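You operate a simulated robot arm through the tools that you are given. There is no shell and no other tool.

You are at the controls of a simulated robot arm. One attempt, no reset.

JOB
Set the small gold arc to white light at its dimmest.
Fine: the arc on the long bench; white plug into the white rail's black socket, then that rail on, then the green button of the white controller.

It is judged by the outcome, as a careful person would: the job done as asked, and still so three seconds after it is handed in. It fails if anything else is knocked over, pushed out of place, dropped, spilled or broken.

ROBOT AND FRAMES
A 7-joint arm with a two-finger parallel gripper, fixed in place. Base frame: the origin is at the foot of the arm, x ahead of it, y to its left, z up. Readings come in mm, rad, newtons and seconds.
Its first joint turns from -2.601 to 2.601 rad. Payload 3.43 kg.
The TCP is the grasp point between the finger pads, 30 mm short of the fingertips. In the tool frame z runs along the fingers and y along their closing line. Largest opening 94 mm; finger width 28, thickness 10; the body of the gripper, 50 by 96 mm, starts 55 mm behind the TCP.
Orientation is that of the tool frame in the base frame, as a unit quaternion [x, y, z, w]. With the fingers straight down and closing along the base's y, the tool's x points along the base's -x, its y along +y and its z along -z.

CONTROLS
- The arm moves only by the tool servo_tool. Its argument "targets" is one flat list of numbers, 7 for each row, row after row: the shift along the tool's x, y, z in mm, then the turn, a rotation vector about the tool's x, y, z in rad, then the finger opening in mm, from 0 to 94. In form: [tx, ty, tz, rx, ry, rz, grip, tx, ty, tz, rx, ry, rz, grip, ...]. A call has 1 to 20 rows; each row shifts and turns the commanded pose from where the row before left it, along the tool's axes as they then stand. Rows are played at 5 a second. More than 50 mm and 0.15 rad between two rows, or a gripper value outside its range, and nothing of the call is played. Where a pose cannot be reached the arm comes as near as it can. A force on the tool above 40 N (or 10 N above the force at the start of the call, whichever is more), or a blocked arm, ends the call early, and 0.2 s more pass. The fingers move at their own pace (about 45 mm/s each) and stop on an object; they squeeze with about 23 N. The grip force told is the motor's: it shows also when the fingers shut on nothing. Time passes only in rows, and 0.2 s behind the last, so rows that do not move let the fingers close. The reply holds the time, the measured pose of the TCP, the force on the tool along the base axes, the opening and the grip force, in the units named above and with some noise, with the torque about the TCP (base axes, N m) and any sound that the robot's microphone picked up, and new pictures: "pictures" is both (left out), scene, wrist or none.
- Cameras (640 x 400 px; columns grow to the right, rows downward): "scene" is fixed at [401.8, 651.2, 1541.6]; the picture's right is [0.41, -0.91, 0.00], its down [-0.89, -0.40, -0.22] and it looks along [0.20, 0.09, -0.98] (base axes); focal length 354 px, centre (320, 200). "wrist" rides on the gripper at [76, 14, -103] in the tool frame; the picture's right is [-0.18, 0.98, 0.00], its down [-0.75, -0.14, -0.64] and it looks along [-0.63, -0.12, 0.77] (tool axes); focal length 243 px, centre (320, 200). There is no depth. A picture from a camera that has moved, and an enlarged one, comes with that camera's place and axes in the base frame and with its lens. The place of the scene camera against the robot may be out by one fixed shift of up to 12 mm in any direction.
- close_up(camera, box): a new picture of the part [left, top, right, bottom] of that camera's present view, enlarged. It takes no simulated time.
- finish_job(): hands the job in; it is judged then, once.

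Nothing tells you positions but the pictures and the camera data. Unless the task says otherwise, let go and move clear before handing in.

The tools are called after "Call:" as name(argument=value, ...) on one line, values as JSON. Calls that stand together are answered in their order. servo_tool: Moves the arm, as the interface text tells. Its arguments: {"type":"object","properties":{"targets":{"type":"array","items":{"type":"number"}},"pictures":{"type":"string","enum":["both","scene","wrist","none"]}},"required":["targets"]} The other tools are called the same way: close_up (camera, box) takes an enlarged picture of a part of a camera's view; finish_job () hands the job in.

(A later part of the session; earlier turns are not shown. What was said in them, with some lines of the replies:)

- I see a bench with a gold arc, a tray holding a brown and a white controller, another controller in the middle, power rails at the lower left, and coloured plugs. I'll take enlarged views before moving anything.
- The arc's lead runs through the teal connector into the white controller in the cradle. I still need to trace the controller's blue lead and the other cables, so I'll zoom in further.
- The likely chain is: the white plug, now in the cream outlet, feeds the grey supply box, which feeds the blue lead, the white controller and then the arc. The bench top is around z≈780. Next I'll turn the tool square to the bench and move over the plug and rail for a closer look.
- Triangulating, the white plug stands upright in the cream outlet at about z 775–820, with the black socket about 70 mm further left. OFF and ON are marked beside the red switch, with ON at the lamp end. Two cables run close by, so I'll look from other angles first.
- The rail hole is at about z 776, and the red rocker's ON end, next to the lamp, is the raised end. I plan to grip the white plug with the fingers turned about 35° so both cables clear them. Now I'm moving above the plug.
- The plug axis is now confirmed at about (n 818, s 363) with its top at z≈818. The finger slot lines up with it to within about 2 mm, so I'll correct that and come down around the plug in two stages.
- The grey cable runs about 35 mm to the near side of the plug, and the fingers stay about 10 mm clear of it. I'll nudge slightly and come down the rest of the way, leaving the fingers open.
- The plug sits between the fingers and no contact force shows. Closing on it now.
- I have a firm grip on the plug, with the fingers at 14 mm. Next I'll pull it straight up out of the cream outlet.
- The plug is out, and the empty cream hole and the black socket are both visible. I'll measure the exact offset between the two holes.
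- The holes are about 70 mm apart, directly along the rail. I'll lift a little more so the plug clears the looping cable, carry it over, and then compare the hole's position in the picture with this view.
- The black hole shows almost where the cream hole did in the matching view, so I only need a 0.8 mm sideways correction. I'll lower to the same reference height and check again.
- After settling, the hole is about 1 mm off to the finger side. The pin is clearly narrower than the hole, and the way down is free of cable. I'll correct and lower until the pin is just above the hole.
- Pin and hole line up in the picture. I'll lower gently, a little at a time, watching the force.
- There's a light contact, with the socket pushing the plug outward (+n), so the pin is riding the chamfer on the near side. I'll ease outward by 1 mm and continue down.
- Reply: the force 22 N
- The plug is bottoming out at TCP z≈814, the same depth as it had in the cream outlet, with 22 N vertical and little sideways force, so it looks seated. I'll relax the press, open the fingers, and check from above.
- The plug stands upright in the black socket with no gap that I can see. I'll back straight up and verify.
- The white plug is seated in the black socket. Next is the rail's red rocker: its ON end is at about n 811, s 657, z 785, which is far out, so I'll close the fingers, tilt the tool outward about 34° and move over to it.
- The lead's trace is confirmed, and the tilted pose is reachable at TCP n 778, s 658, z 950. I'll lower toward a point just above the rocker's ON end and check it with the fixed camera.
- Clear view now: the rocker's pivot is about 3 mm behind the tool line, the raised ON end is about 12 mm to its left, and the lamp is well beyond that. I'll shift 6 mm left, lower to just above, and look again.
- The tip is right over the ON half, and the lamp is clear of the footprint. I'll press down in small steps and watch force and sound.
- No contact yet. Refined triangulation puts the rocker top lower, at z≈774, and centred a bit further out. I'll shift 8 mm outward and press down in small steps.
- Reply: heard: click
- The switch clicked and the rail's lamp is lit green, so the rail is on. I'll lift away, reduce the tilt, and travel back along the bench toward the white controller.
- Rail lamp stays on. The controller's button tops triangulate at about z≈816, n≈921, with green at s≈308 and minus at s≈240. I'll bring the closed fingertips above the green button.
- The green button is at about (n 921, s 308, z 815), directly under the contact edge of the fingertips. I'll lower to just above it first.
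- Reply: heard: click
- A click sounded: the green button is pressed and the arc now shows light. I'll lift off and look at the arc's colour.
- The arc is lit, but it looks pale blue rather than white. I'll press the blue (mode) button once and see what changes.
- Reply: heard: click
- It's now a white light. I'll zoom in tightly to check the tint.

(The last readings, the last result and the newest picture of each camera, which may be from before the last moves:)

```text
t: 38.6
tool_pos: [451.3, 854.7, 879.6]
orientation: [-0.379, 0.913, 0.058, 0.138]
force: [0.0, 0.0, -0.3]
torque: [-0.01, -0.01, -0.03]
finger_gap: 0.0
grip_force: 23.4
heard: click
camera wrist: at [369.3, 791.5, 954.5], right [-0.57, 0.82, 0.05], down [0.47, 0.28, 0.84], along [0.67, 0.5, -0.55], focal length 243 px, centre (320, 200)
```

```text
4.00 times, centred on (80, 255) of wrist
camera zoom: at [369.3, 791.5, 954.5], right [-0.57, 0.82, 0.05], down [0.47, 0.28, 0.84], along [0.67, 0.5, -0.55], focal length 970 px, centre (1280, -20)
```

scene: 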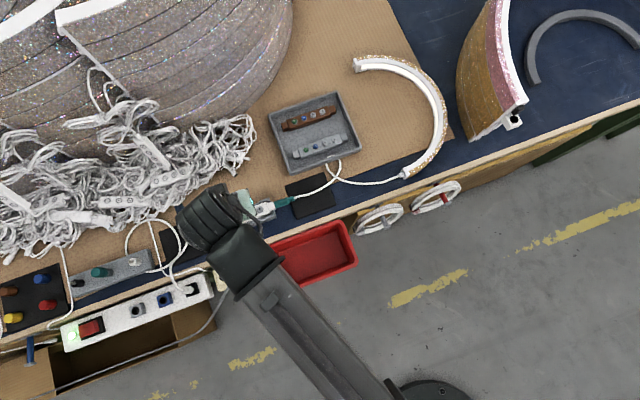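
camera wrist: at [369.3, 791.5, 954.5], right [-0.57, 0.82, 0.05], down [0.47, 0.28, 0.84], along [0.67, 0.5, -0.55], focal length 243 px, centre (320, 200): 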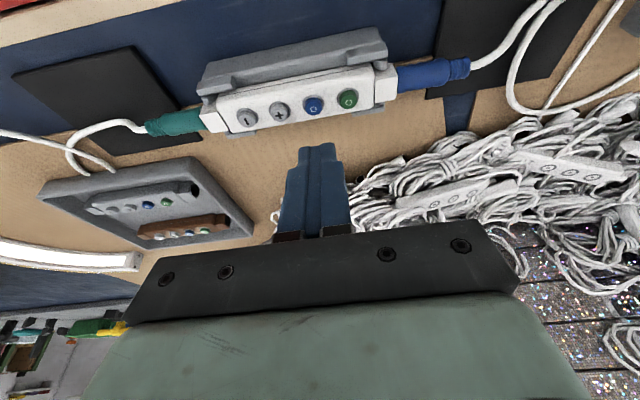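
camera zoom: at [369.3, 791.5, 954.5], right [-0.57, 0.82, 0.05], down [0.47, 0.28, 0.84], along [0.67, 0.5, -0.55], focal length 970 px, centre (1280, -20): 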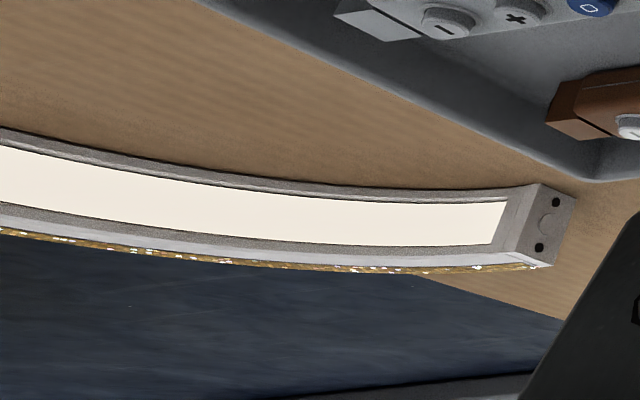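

The strip is an off-white. To be sure no other mode is a truer white, I'll step the mode once more and compare.

Call:
servo_tool(targets=[3, 0, 9.6, 0, 0, 0, 0, 3, 0, 9.6, 0, 0, 0, 0, 2.36, 0, 7.64, 0, 0, 0, 0, 0, 0, 0, 0, 0, 0, 0, -2.36, 0, -7.64, 0, 0, 0, 0, -3, 0, -9.6, 0, 0, 0, 0, -3, 0, -9.6, 0, 0, 0, 0])

Call:
close_up(camera="scene", box=[330, 30, 490, 190])

Call:
close_up(camera="wrist", box=[180, 40, 420, 190])

```text
t: 40.2
tool_pos: [451.6, 855.1, 879.0]
orientation: [-0.379, 0.913, 0.058, 0.138]
force: [-0.5, -1.0, 0.2]
torque: [-0.02, -0.02, -0.01]
finger_gap: 0.2
grip_force: 23.2
heard: click
camera wrist: at [370.2, 791.3, 954.8], right [-0.57, 0.82, 0.05], down [0.47, 0.28, 0.84], along [0.67, 0.5, -0.55], focal length 243 px, centre (320, 200)
```

scene: 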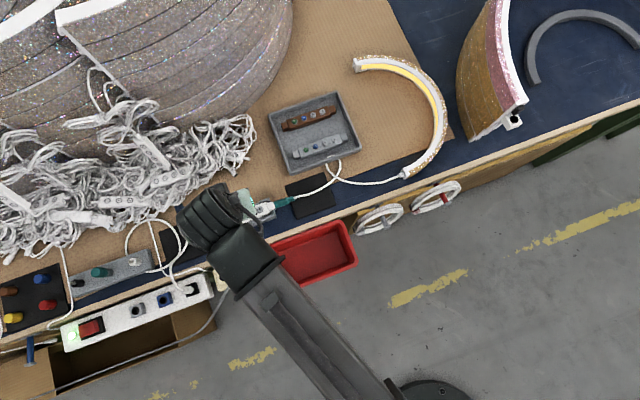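
wrist: 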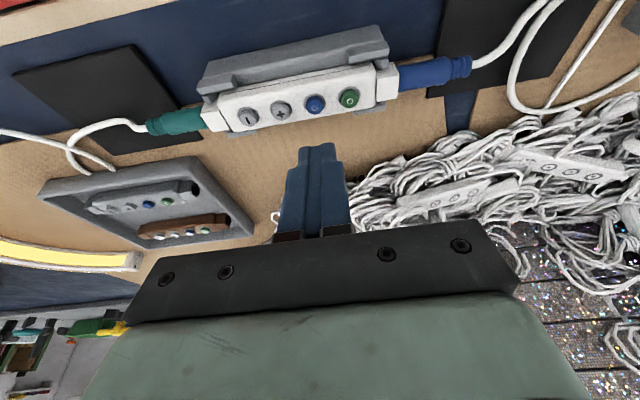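

```text
2.50 times, centred on (410, 110) of scene
camera zoom: at [401.8, 651.2, 1541.6], right [0.41, -0.91, 0.0], down [-0.89, -0.4, -0.22], along [0.2, 0.09, -0.98], focal length 884 px, centre (95, 425)
```

zoom: 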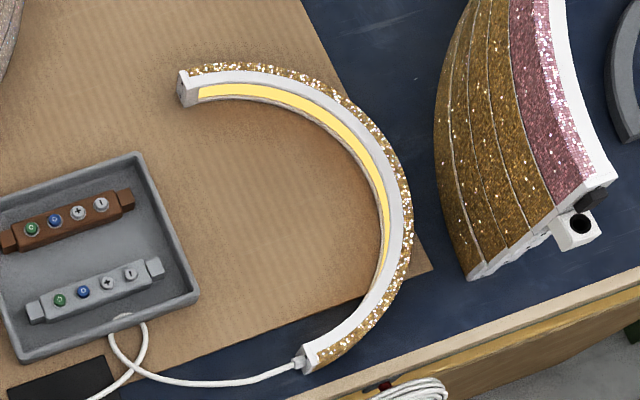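

```text
2.67 times, centred on (300, 115) of wrist
camera zoom: at [370.2, 791.3, 954.8], right [-0.57, 0.82, 0.05], down [0.47, 0.28, 0.84], along [0.67, 0.5, -0.55], focal length 647 px, centre (373, 427)
```

zoom: 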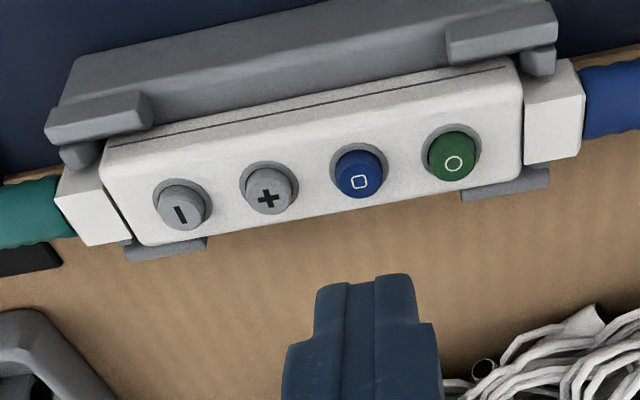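

That mode is yellow, so the previous one was white. I'll step on round the cycle and check each press.

Call:
servo_tool(targets=[3, 0, 9.6, 0, 0, 0, 0, 3, 0, 9.6, 0, 0, 0, 0, 2.36, 0, 7.64, 0, 0, 0, 0, 0, 0, 0, 0, 0, 0, 0, -2.36, 0, -7.64, 0, 0, 0, 0, -3, 0, -9.6, 0, 0, 0, 0, -3, 0, -9.6, 0, 0, 0, 0], pictures="scene")

Call:
close_up(camera="scene", box=[330, 30, 490, 190])

```text
t: 41.8
tool_pos: [453.4, 854.9, 878.9]
orientation: [-0.379, 0.913, 0.057, 0.138]
force: [0.9, 0.3, -0.1]
torque: [0.02, -0.04, 0.02]
finger_gap: 0.0
grip_force: 22.2
heard: click
```

scene: 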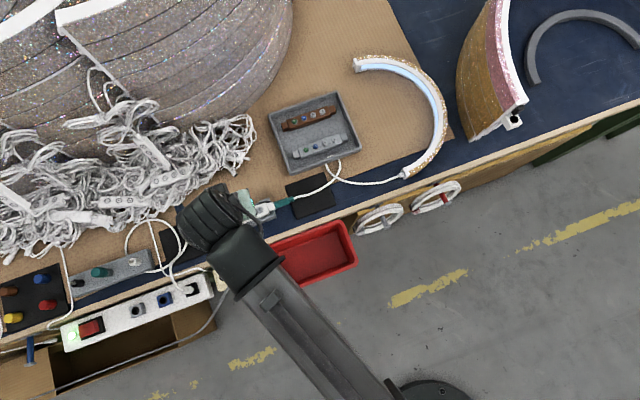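

```text
2.50 times, centred on (410, 110) of scene
camera zoom: at [401.8, 651.2, 1541.6], right [0.41, -0.91, 0.0], down [-0.89, -0.4, -0.22], along [0.2, 0.09, -0.98], focal length 884 px, centre (95, 425)
```

zoom: 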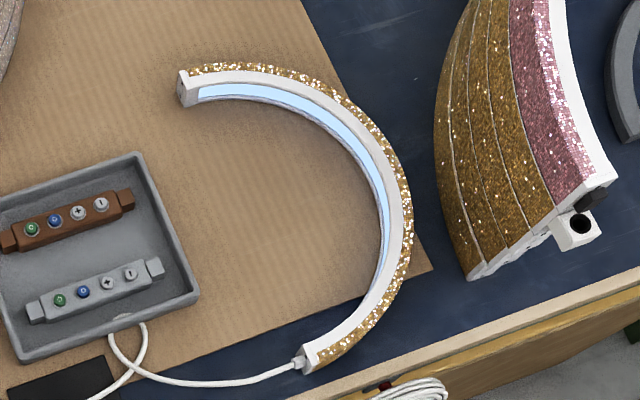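

The cycle is ice blue, white, yellow, then ice blue again. One more press should return it to white.

Call:
servo_tool(targets=[3, 0, 9.6, 0, 0, 0, 0, 3, 0, 9.6, 0, 0, 0, 0, 2.36, 0, 7.64, 0, 0, 0, 0, 0, 0, 0, 0, 0, 0, 0, -2.36, 0, -7.64, 0, 0, 0, 0, -3, 0, -9.6, 0, 0, 0, 0, -3, 0, -9.6, 0, 0, 0, 0])

Call:
close_up(camera="scene", box=[330, 30, 490, 190])

Call:
close_up(camera="wrist", box=[180, 40, 420, 190])

```text
t: 43.4
tool_pos: [452.7, 855.6, 880.7]
orientation: [-0.379, 0.913, 0.057, 0.138]
force: [0.0, 0.7, -0.3]
torque: [-0.02, 0.0, -0.02]
finger_gap: 0.0
grip_force: 23.2
heard: click
camera wrist: at [369.7, 791.2, 955.4], right [-0.57, 0.82, 0.05], down [0.47, 0.28, 0.84], along [0.67, 0.5, -0.55], focal length 243 px, centre (320, 200)
```

scene: 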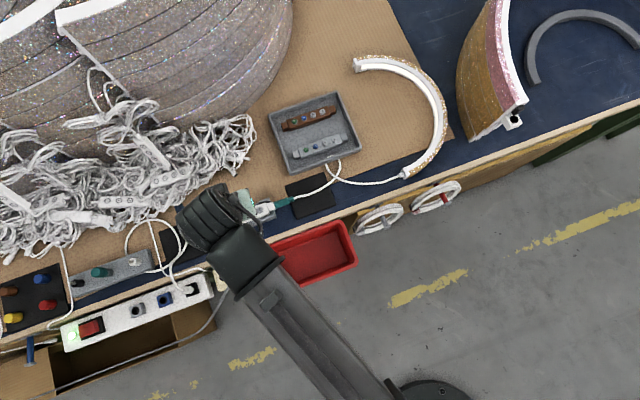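
wrist: 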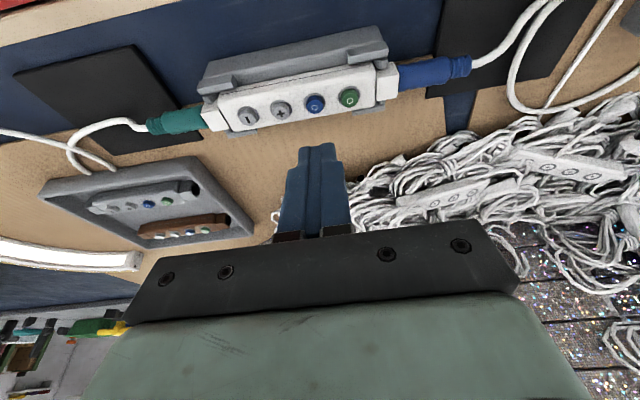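

```text
2.50 times, centred on (410, 110) of scene
camera zoom: at [401.8, 651.2, 1541.6], right [0.41, -0.91, 0.0], down [-0.89, -0.4, -0.22], along [0.2, 0.09, -0.98], focal length 884 px, centre (95, 425)
```

zoom: 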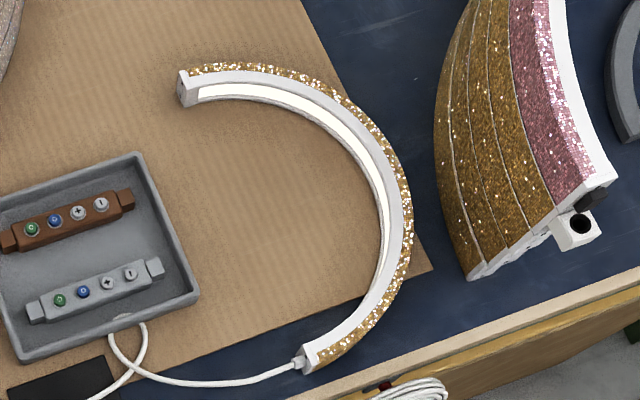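

```text
2.67 times, centred on (300, 115) of wrist
camera zoom: at [369.7, 791.2, 955.4], right [-0.57, 0.82, 0.05], down [0.47, 0.28, 0.84], along [0.67, 0.5, -0.55], focal length 647 px, centre (373, 427)
```

zoom: 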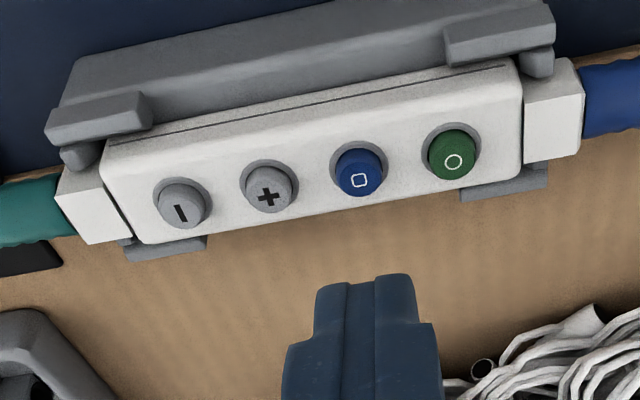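

White again. Now I'll move over to the minus button (43.5 mm to the right) and press once to see the dimming step.

Call:
servo_tool(targets=[0, -21.7, 0, 0, 0, 0, 0, 0, -21.8, 0, 0, 0, 0, 0, 3, 0, 9.6, 0, 0, 0, 0, 3, 0, 9.6, 0, 0, 0, 0, 2.36, 0, 7.64, 0, 0, 0, 0, 0, 0, 0, 0, 0, 0, 0, -2.36, 0, -7.64, 0, 0, 0, 0, -3, 0, -9.6, 0, 0, 0, 0, -3, 0, -9.6, 0, 0, 0, 0])

Call:
close_up(camera="scene", box=[330, 30, 490, 190])

Call:
close_up(camera="scene", box=[376, 55, 416, 80])

Call:
close_up(camera="wrist", box=[230, 40, 470, 190])

```text
t: 45.4
tool_pos: [483.3, 824.9, 879.5]
orientation: [-0.378, 0.914, 0.057, 0.139]
force: [0.3, -0.7, 0.6]
torque: [-0.02, 0.01, -0.03]
finger_gap: 0.0
grip_force: 23.1
heard: click
camera wrist: at [400.5, 761.0, 955.5], right [-0.57, 0.82, 0.05], down [0.47, 0.28, 0.84], along [0.67, 0.5, -0.55], focal length 243 px, centre (320, 200)
```

scene: 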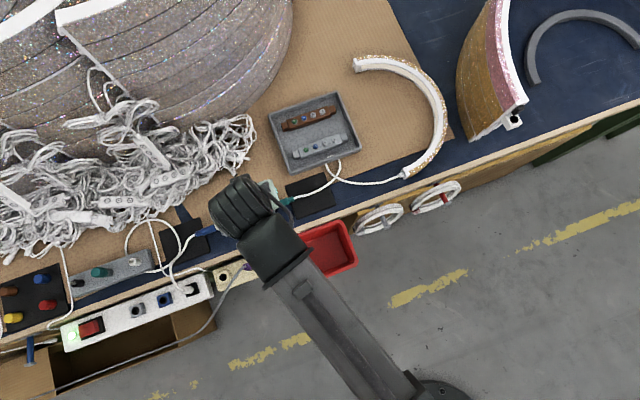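
wrist: 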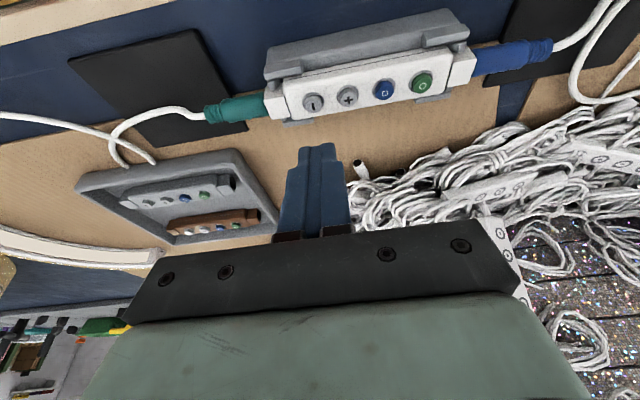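

```text
2.50 times, centred on (410, 110) of scene
camera zoom: at [401.8, 651.2, 1541.6], right [0.41, -0.91, 0.0], down [-0.89, -0.4, -0.22], along [0.2, 0.09, -0.98], focal length 884 px, centre (95, 425)
```

zoom: 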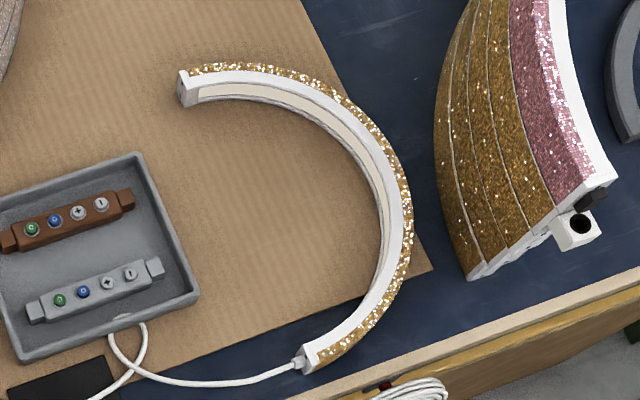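

```text
16.00 times, centred on (396, 68) of scene
camera zoom: at [401.8, 651.2, 1541.6], right [0.41, -0.91, 0.0], down [-0.89, -0.4, -0.22], along [0.2, 0.09, -0.98], focal length 5657 px, centre (-896, 2320)
```

zoom: 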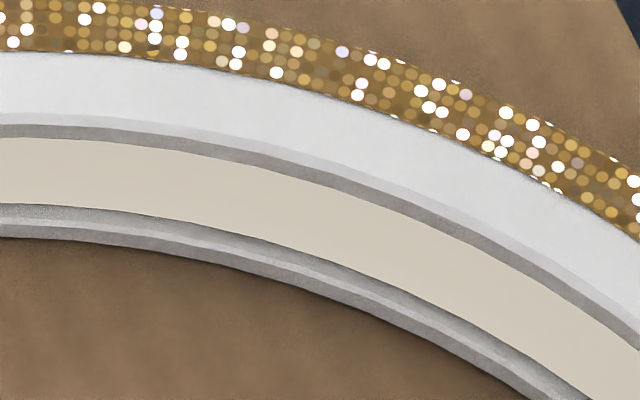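

```text
2.67 times, centred on (350, 115) of wrist
camera zoom: at [400.5, 761.0, 955.5], right [-0.57, 0.82, 0.05], down [0.47, 0.28, 0.84], along [0.67, 0.5, -0.55], focal length 647 px, centre (240, 427)
```

zoom: 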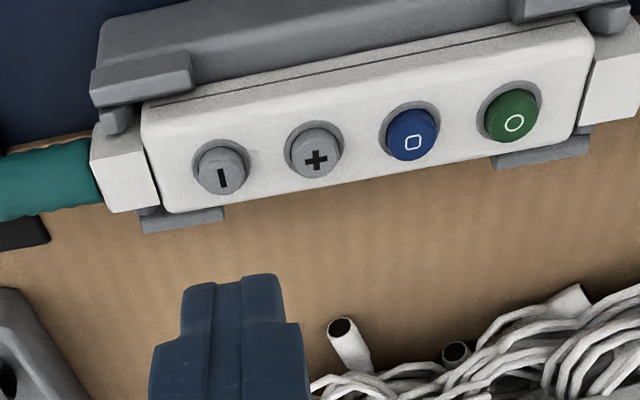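

The brightness stepped down while staying white. I'll keep pressing minus, checking after each press until it stops changing.

Call:
servo_tool(targets=[3, 0, 9.6, 0, 0, 0, 0, 3, 0, 9.6, 0, 0, 0, 0, 2.36, 0, 7.64, 0, 0, 0, 0, 0, 0, 0, 0, 0, 0, 0, -2.36, 0, -7.64, 0, 0, 0, 0, -3, 0, -9.6, 0, 0, 0, 0, -3, 0, -9.6, 0, 0, 0, 0], pictures="scene")

Call:
close_up(camera="scene", box=[376, 55, 416, 80])

```text
t: 47.0
tool_pos: [482.4, 825.2, 879.4]
orientation: [-0.379, 0.913, 0.058, 0.138]
force: [0.0, 0.0, 0.2]
torque: [0.02, 0.02, 0.01]
finger_gap: 0.1
grip_force: 23.0
heard: click
```

scene: 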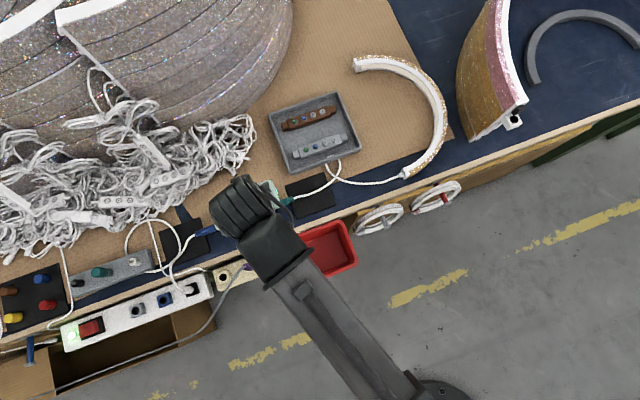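

```text
16.00 times, centred on (396, 68) of scene
camera zoom: at [401.8, 651.2, 1541.6], right [0.41, -0.91, 0.0], down [-0.89, -0.4, -0.22], along [0.2, 0.09, -0.98], focal length 5657 px, centre (-896, 2320)
```

zoom: 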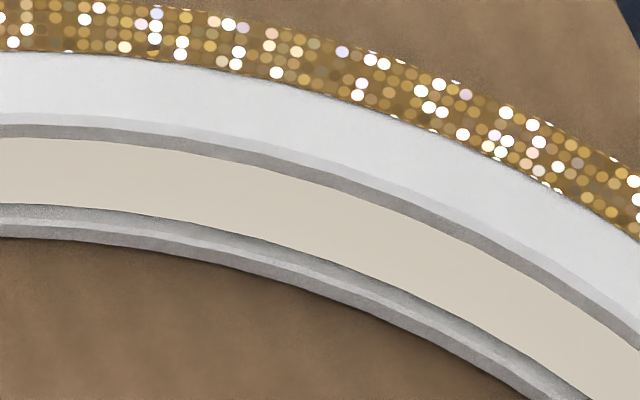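

The picture looks the same as after the first minus press, so it may already be at minimum. One more press will confirm it.

Call:
servo_tool(targets=[3, 0, 9.6, 0, 0, 0, 0, 3, 0, 9.6, 0, 0, 0, 0, 2.36, 0, 7.64, 0, 0, 0, 0, 0, 0, 0, 0, 0, 0, 0, -2.36, 0, -7.64, 0, 0, 0, 0, -3, 0, -9.6, 0, 0, 0, 0, -3, 0, -9.6, 0, 0, 0, 0])

Call:
close_up(camera="scene", box=[376, 55, 416, 80])

Call:
close_up(camera="wrist", box=[0, 200, 160, 300])

Call:
close_up(camera="scene", box=[330, 30, 490, 190])

```text
t: 48.6
tool_pos: [483.1, 825.3, 879.8]
orientation: [-0.379, 0.913, 0.058, 0.138]
force: [-0.2, -0.1, 0.0]
torque: [0.01, 0.06, -0.02]
finger_gap: 0.2
grip_force: 23.1
heard: click
camera wrist: at [401.1, 760.7, 954.8], right [-0.57, 0.82, 0.05], down [0.47, 0.28, 0.84], along [0.67, 0.5, -0.55], focal length 243 px, centre (320, 200)
```

scene: 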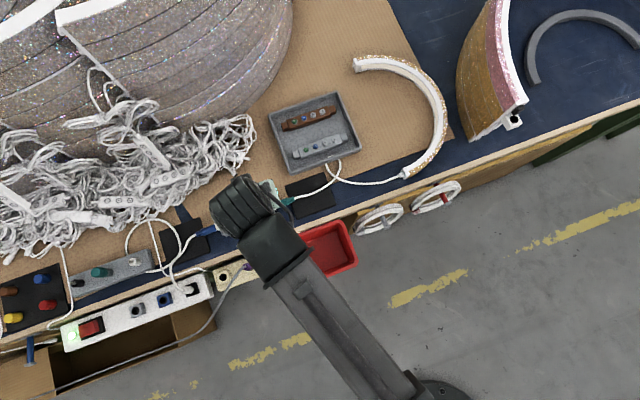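
wrist: 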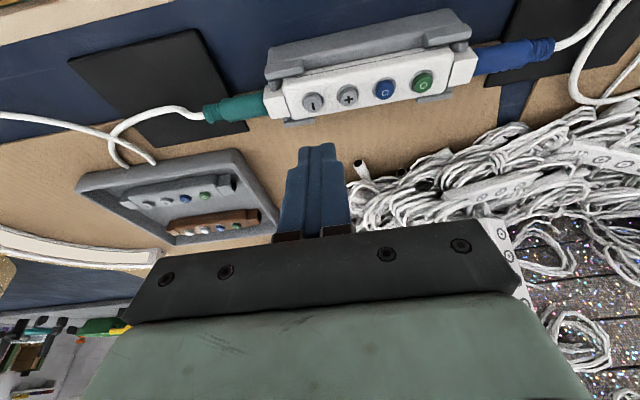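

```text
16.00 times, centred on (396, 68) of scene
camera zoom: at [401.8, 651.2, 1541.6], right [0.41, -0.91, 0.0], down [-0.89, -0.4, -0.22], along [0.2, 0.09, -0.98], focal length 5657 px, centre (-896, 2320)
```

zoom: 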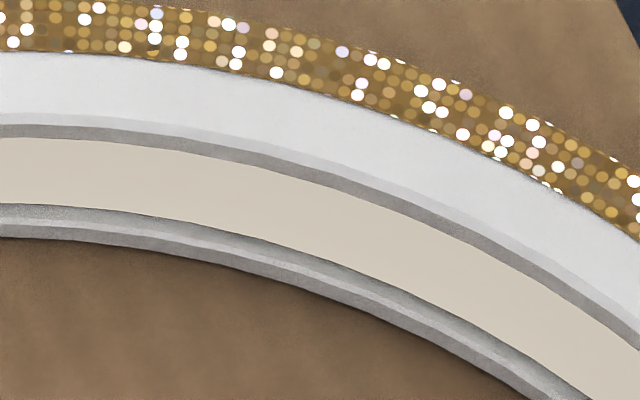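

```text
4.00 times, centred on (80, 250) of wrist
camera zoom: at [401.1, 760.7, 954.8], right [-0.57, 0.82, 0.05], down [0.47, 0.28, 0.84], along [0.67, 0.5, -0.55], focal length 970 px, centre (1280, 0)
```

zoom: 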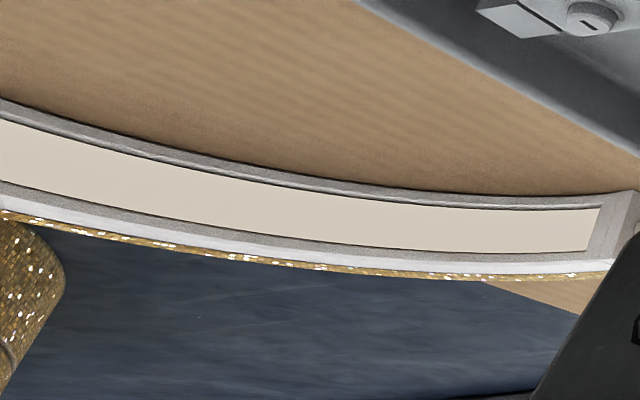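

```text
2.50 times, centred on (410, 110) of scene
camera zoom: at [401.8, 651.2, 1541.6], right [0.41, -0.91, 0.0], down [-0.89, -0.4, -0.22], along [0.2, 0.09, -0.98], focal length 884 px, centre (95, 425)
```

zoom: 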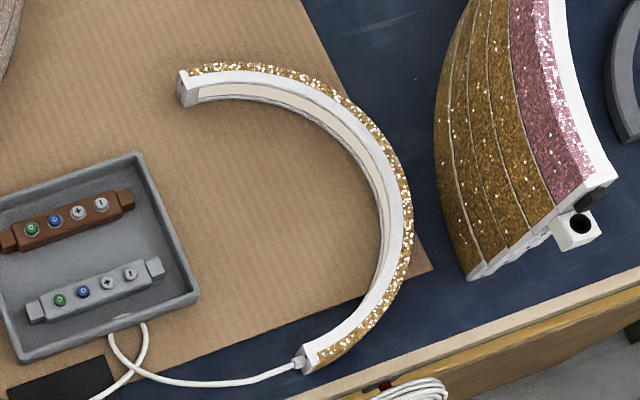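

The light looks identical after three minus presses, each of which clicked. To be safe, I'll press twice more and compare again.

Call:
servo_tool(targets=[3, 0, 9.6, 0, 0, 0, 0, 3, 0, 9.6, 0, 0, 0, 0, 2.36, 0, 7.64, 0, 0, 0, 0, 0, 0, 0, 0, 0, 0, 0, -2.36, 0, -7.64, 0, 0, 0, 0, -3, 0, -9.6, 0, 0, 0, 0, 0, 0, 0, 0, 0, 0, 0, 3, 0, 9.6, 0, 0, 0, 0, 2.36, 0, 7.64, 0, 0, 0, 0, 0, 0, 0, 0, 0, 0, 0, -2.36, 0, -7.64, 0, 0, 0, 0, -3, 0, -9.6, 0, 0, 0, 0, -3, 0, -9.6, 0, 0, 0, 0])

Call:
close_up(camera="scene", box=[376, 55, 416, 80])

Call:
close_up(camera="wrist", box=[0, 200, 160, 300])

```text
t: 51.4
tool_pos: [482.6, 823.5, 880.3]
orientation: [-0.379, 0.914, 0.057, 0.137]
force: [-0.5, 0.2, 0.8]
torque: [0.0, -0.03, -0.02]
finger_gap: 0.0
grip_force: 23.1
heard: click, click
camera wrist: at [400.3, 759.3, 955.4], right [-0.57, 0.82, 0.05], down [0.47, 0.28, 0.84], along [0.67, 0.5, -0.55], focal length 243 px, centre (320, 200)
```

scene: 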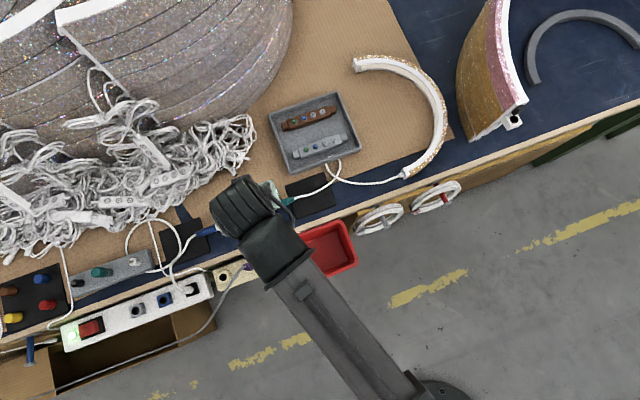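
wrist: 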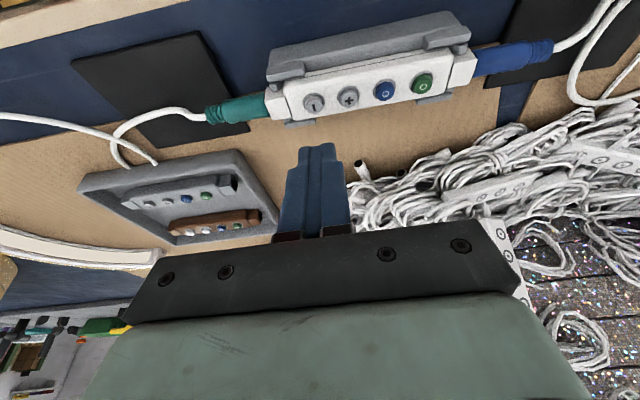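

```text
16.00 times, centred on (396, 68) of scene
camera zoom: at [401.8, 651.2, 1541.6], right [0.41, -0.91, 0.0], down [-0.89, -0.4, -0.22], along [0.2, 0.09, -0.98], focal length 5657 px, centre (-896, 2320)
```

zoom: 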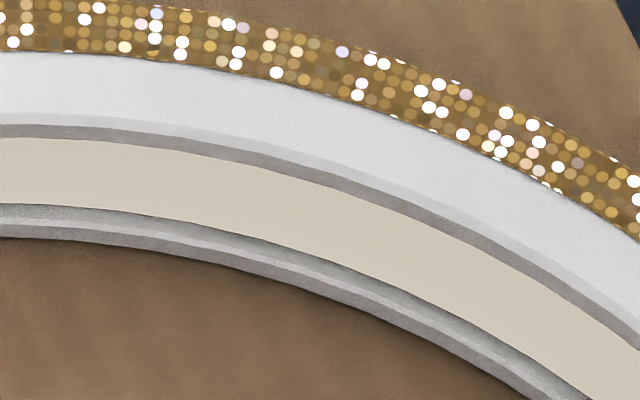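

```text
4.00 times, centred on (80, 250) of wrist
camera zoom: at [400.3, 759.3, 955.4], right [-0.57, 0.82, 0.05], down [0.47, 0.28, 0.84], along [0.67, 0.5, -0.55], focal length 970 px, centre (1280, 0)
```

zoom: 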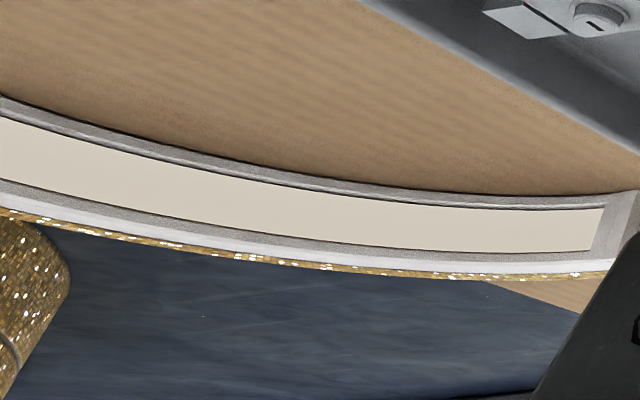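

Five minus presses and no further change, and the strip is still lit with a faint, uniform white, so this is its dimmest. I'll lift and back the arm clear, then do a final check.

Call:
servo_tool(targets=[-8, 0, -25, 0, 0, 0, 0, -8, 0, -25, 0, 0, 0, 0, -8, 0, -25, 0, 0, 0, 0, 30, 0, -20, 0, 0, 0, 0, 35, 0, -15, 0, 0, 0, 0, 35, 0, -15, 0, 0, 0, 0, 35, -20, -10, 0, 0, 0, 0, 30, -30, 0, 0, 0, 0, 0, 0, 0, 0, 0, 0, 0, 0])

Call:
close_up(camera="scene", box=[150, 190, 310, 290])

Call:
close_up(camera="scene", box=[0, 220, 280, 395])

Call:
close_up(camera="scene", box=[250, 30, 490, 190])

```text
t: 53.4
tool_pos: [395.8, 665.3, 966.9]
orientation: [-0.378, 0.913, 0.058, 0.139]
force: [-0.4, 0.5, 1.0]
torque: [0.01, -0.01, -0.01]
finger_gap: 0.0
grip_force: 22.9
camera wrist: at [312.5, 601.7, 1041.8], right [-0.57, 0.82, 0.05], down [0.47, 0.28, 0.84], along [0.67, 0.5, -0.55], focal length 243 px, centre (320, 200)
```

scene: 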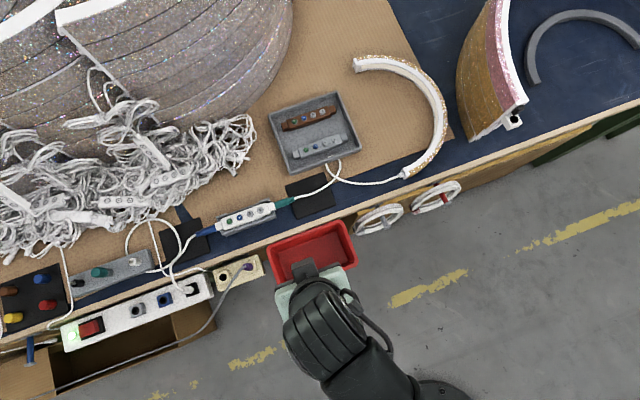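
wrist: 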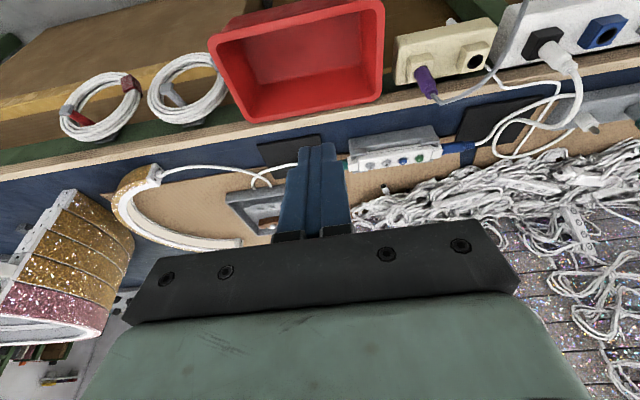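

```text
4.00 times, centred on (230, 240) of scene
camera zoom: at [401.8, 651.2, 1541.6], right [0.41, -0.91, 0.0], down [-0.89, -0.4, -0.22], along [0.2, 0.09, -0.98], focal length 1414 px, centre (680, 40)
```

zoom: 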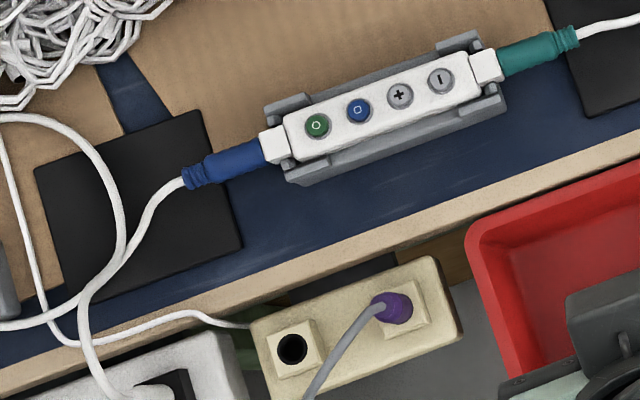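

```text
2.29 times, centred on (140, 308) of scene
camera zoom: at [401.8, 651.2, 1541.6], right [0.41, -0.91, 0.0], down [-0.89, -0.4, -0.22], along [0.2, 0.09, -0.98], focal length 808 px, centre (731, -46)
```

zoom: 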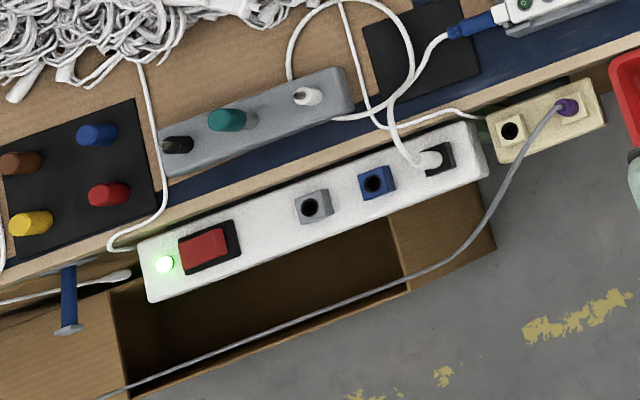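

```text
2.50 times, centred on (370, 110) of scene
camera zoom: at [401.8, 651.2, 1541.6], right [0.41, -0.91, 0.0], down [-0.89, -0.4, -0.22], along [0.2, 0.09, -0.98], focal length 884 px, centre (195, 425)
```

zoom: 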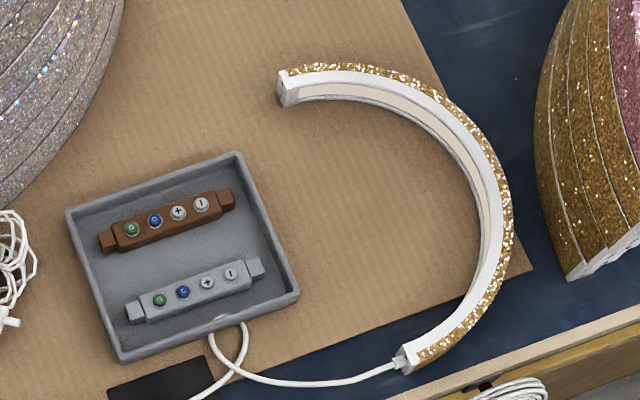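

Everything is as asked:
- The white plug is seated in the white rail's black socket, and the rail lamp is lit.
- The arc glows white at its lowest level.
- The controller is still in its cradle and nothing else has moved.

The arm is clear, so I'm handing in.

Call:
finish_job()

```text
The job is handed in.
```

The small gold arc is now lit white at its dimmest setting, and the job is handed in.

- **Power:** I moved the white plug from the cream outlet into the white rail's black socket. Then I switched that rail on, and its lamp is lit green.
- **Colour:** The green button brought the arc on in ice blue. The blue button cycles ice blue, white and yellow, so I stepped it round to white.
- **Brightness:** The first press of the minus button dimmed the light. Four more presses, each with a click, changed nothing, so it is at minimum. The strip is still faintly lit, not off.

The controller stayed in its cradle. Two cables on the bench shifted when I moved the plug: the plug's own lead and the controller's. In the final pictures nothing else had been knocked, dropped or moved. The arm is backed away from the bench.
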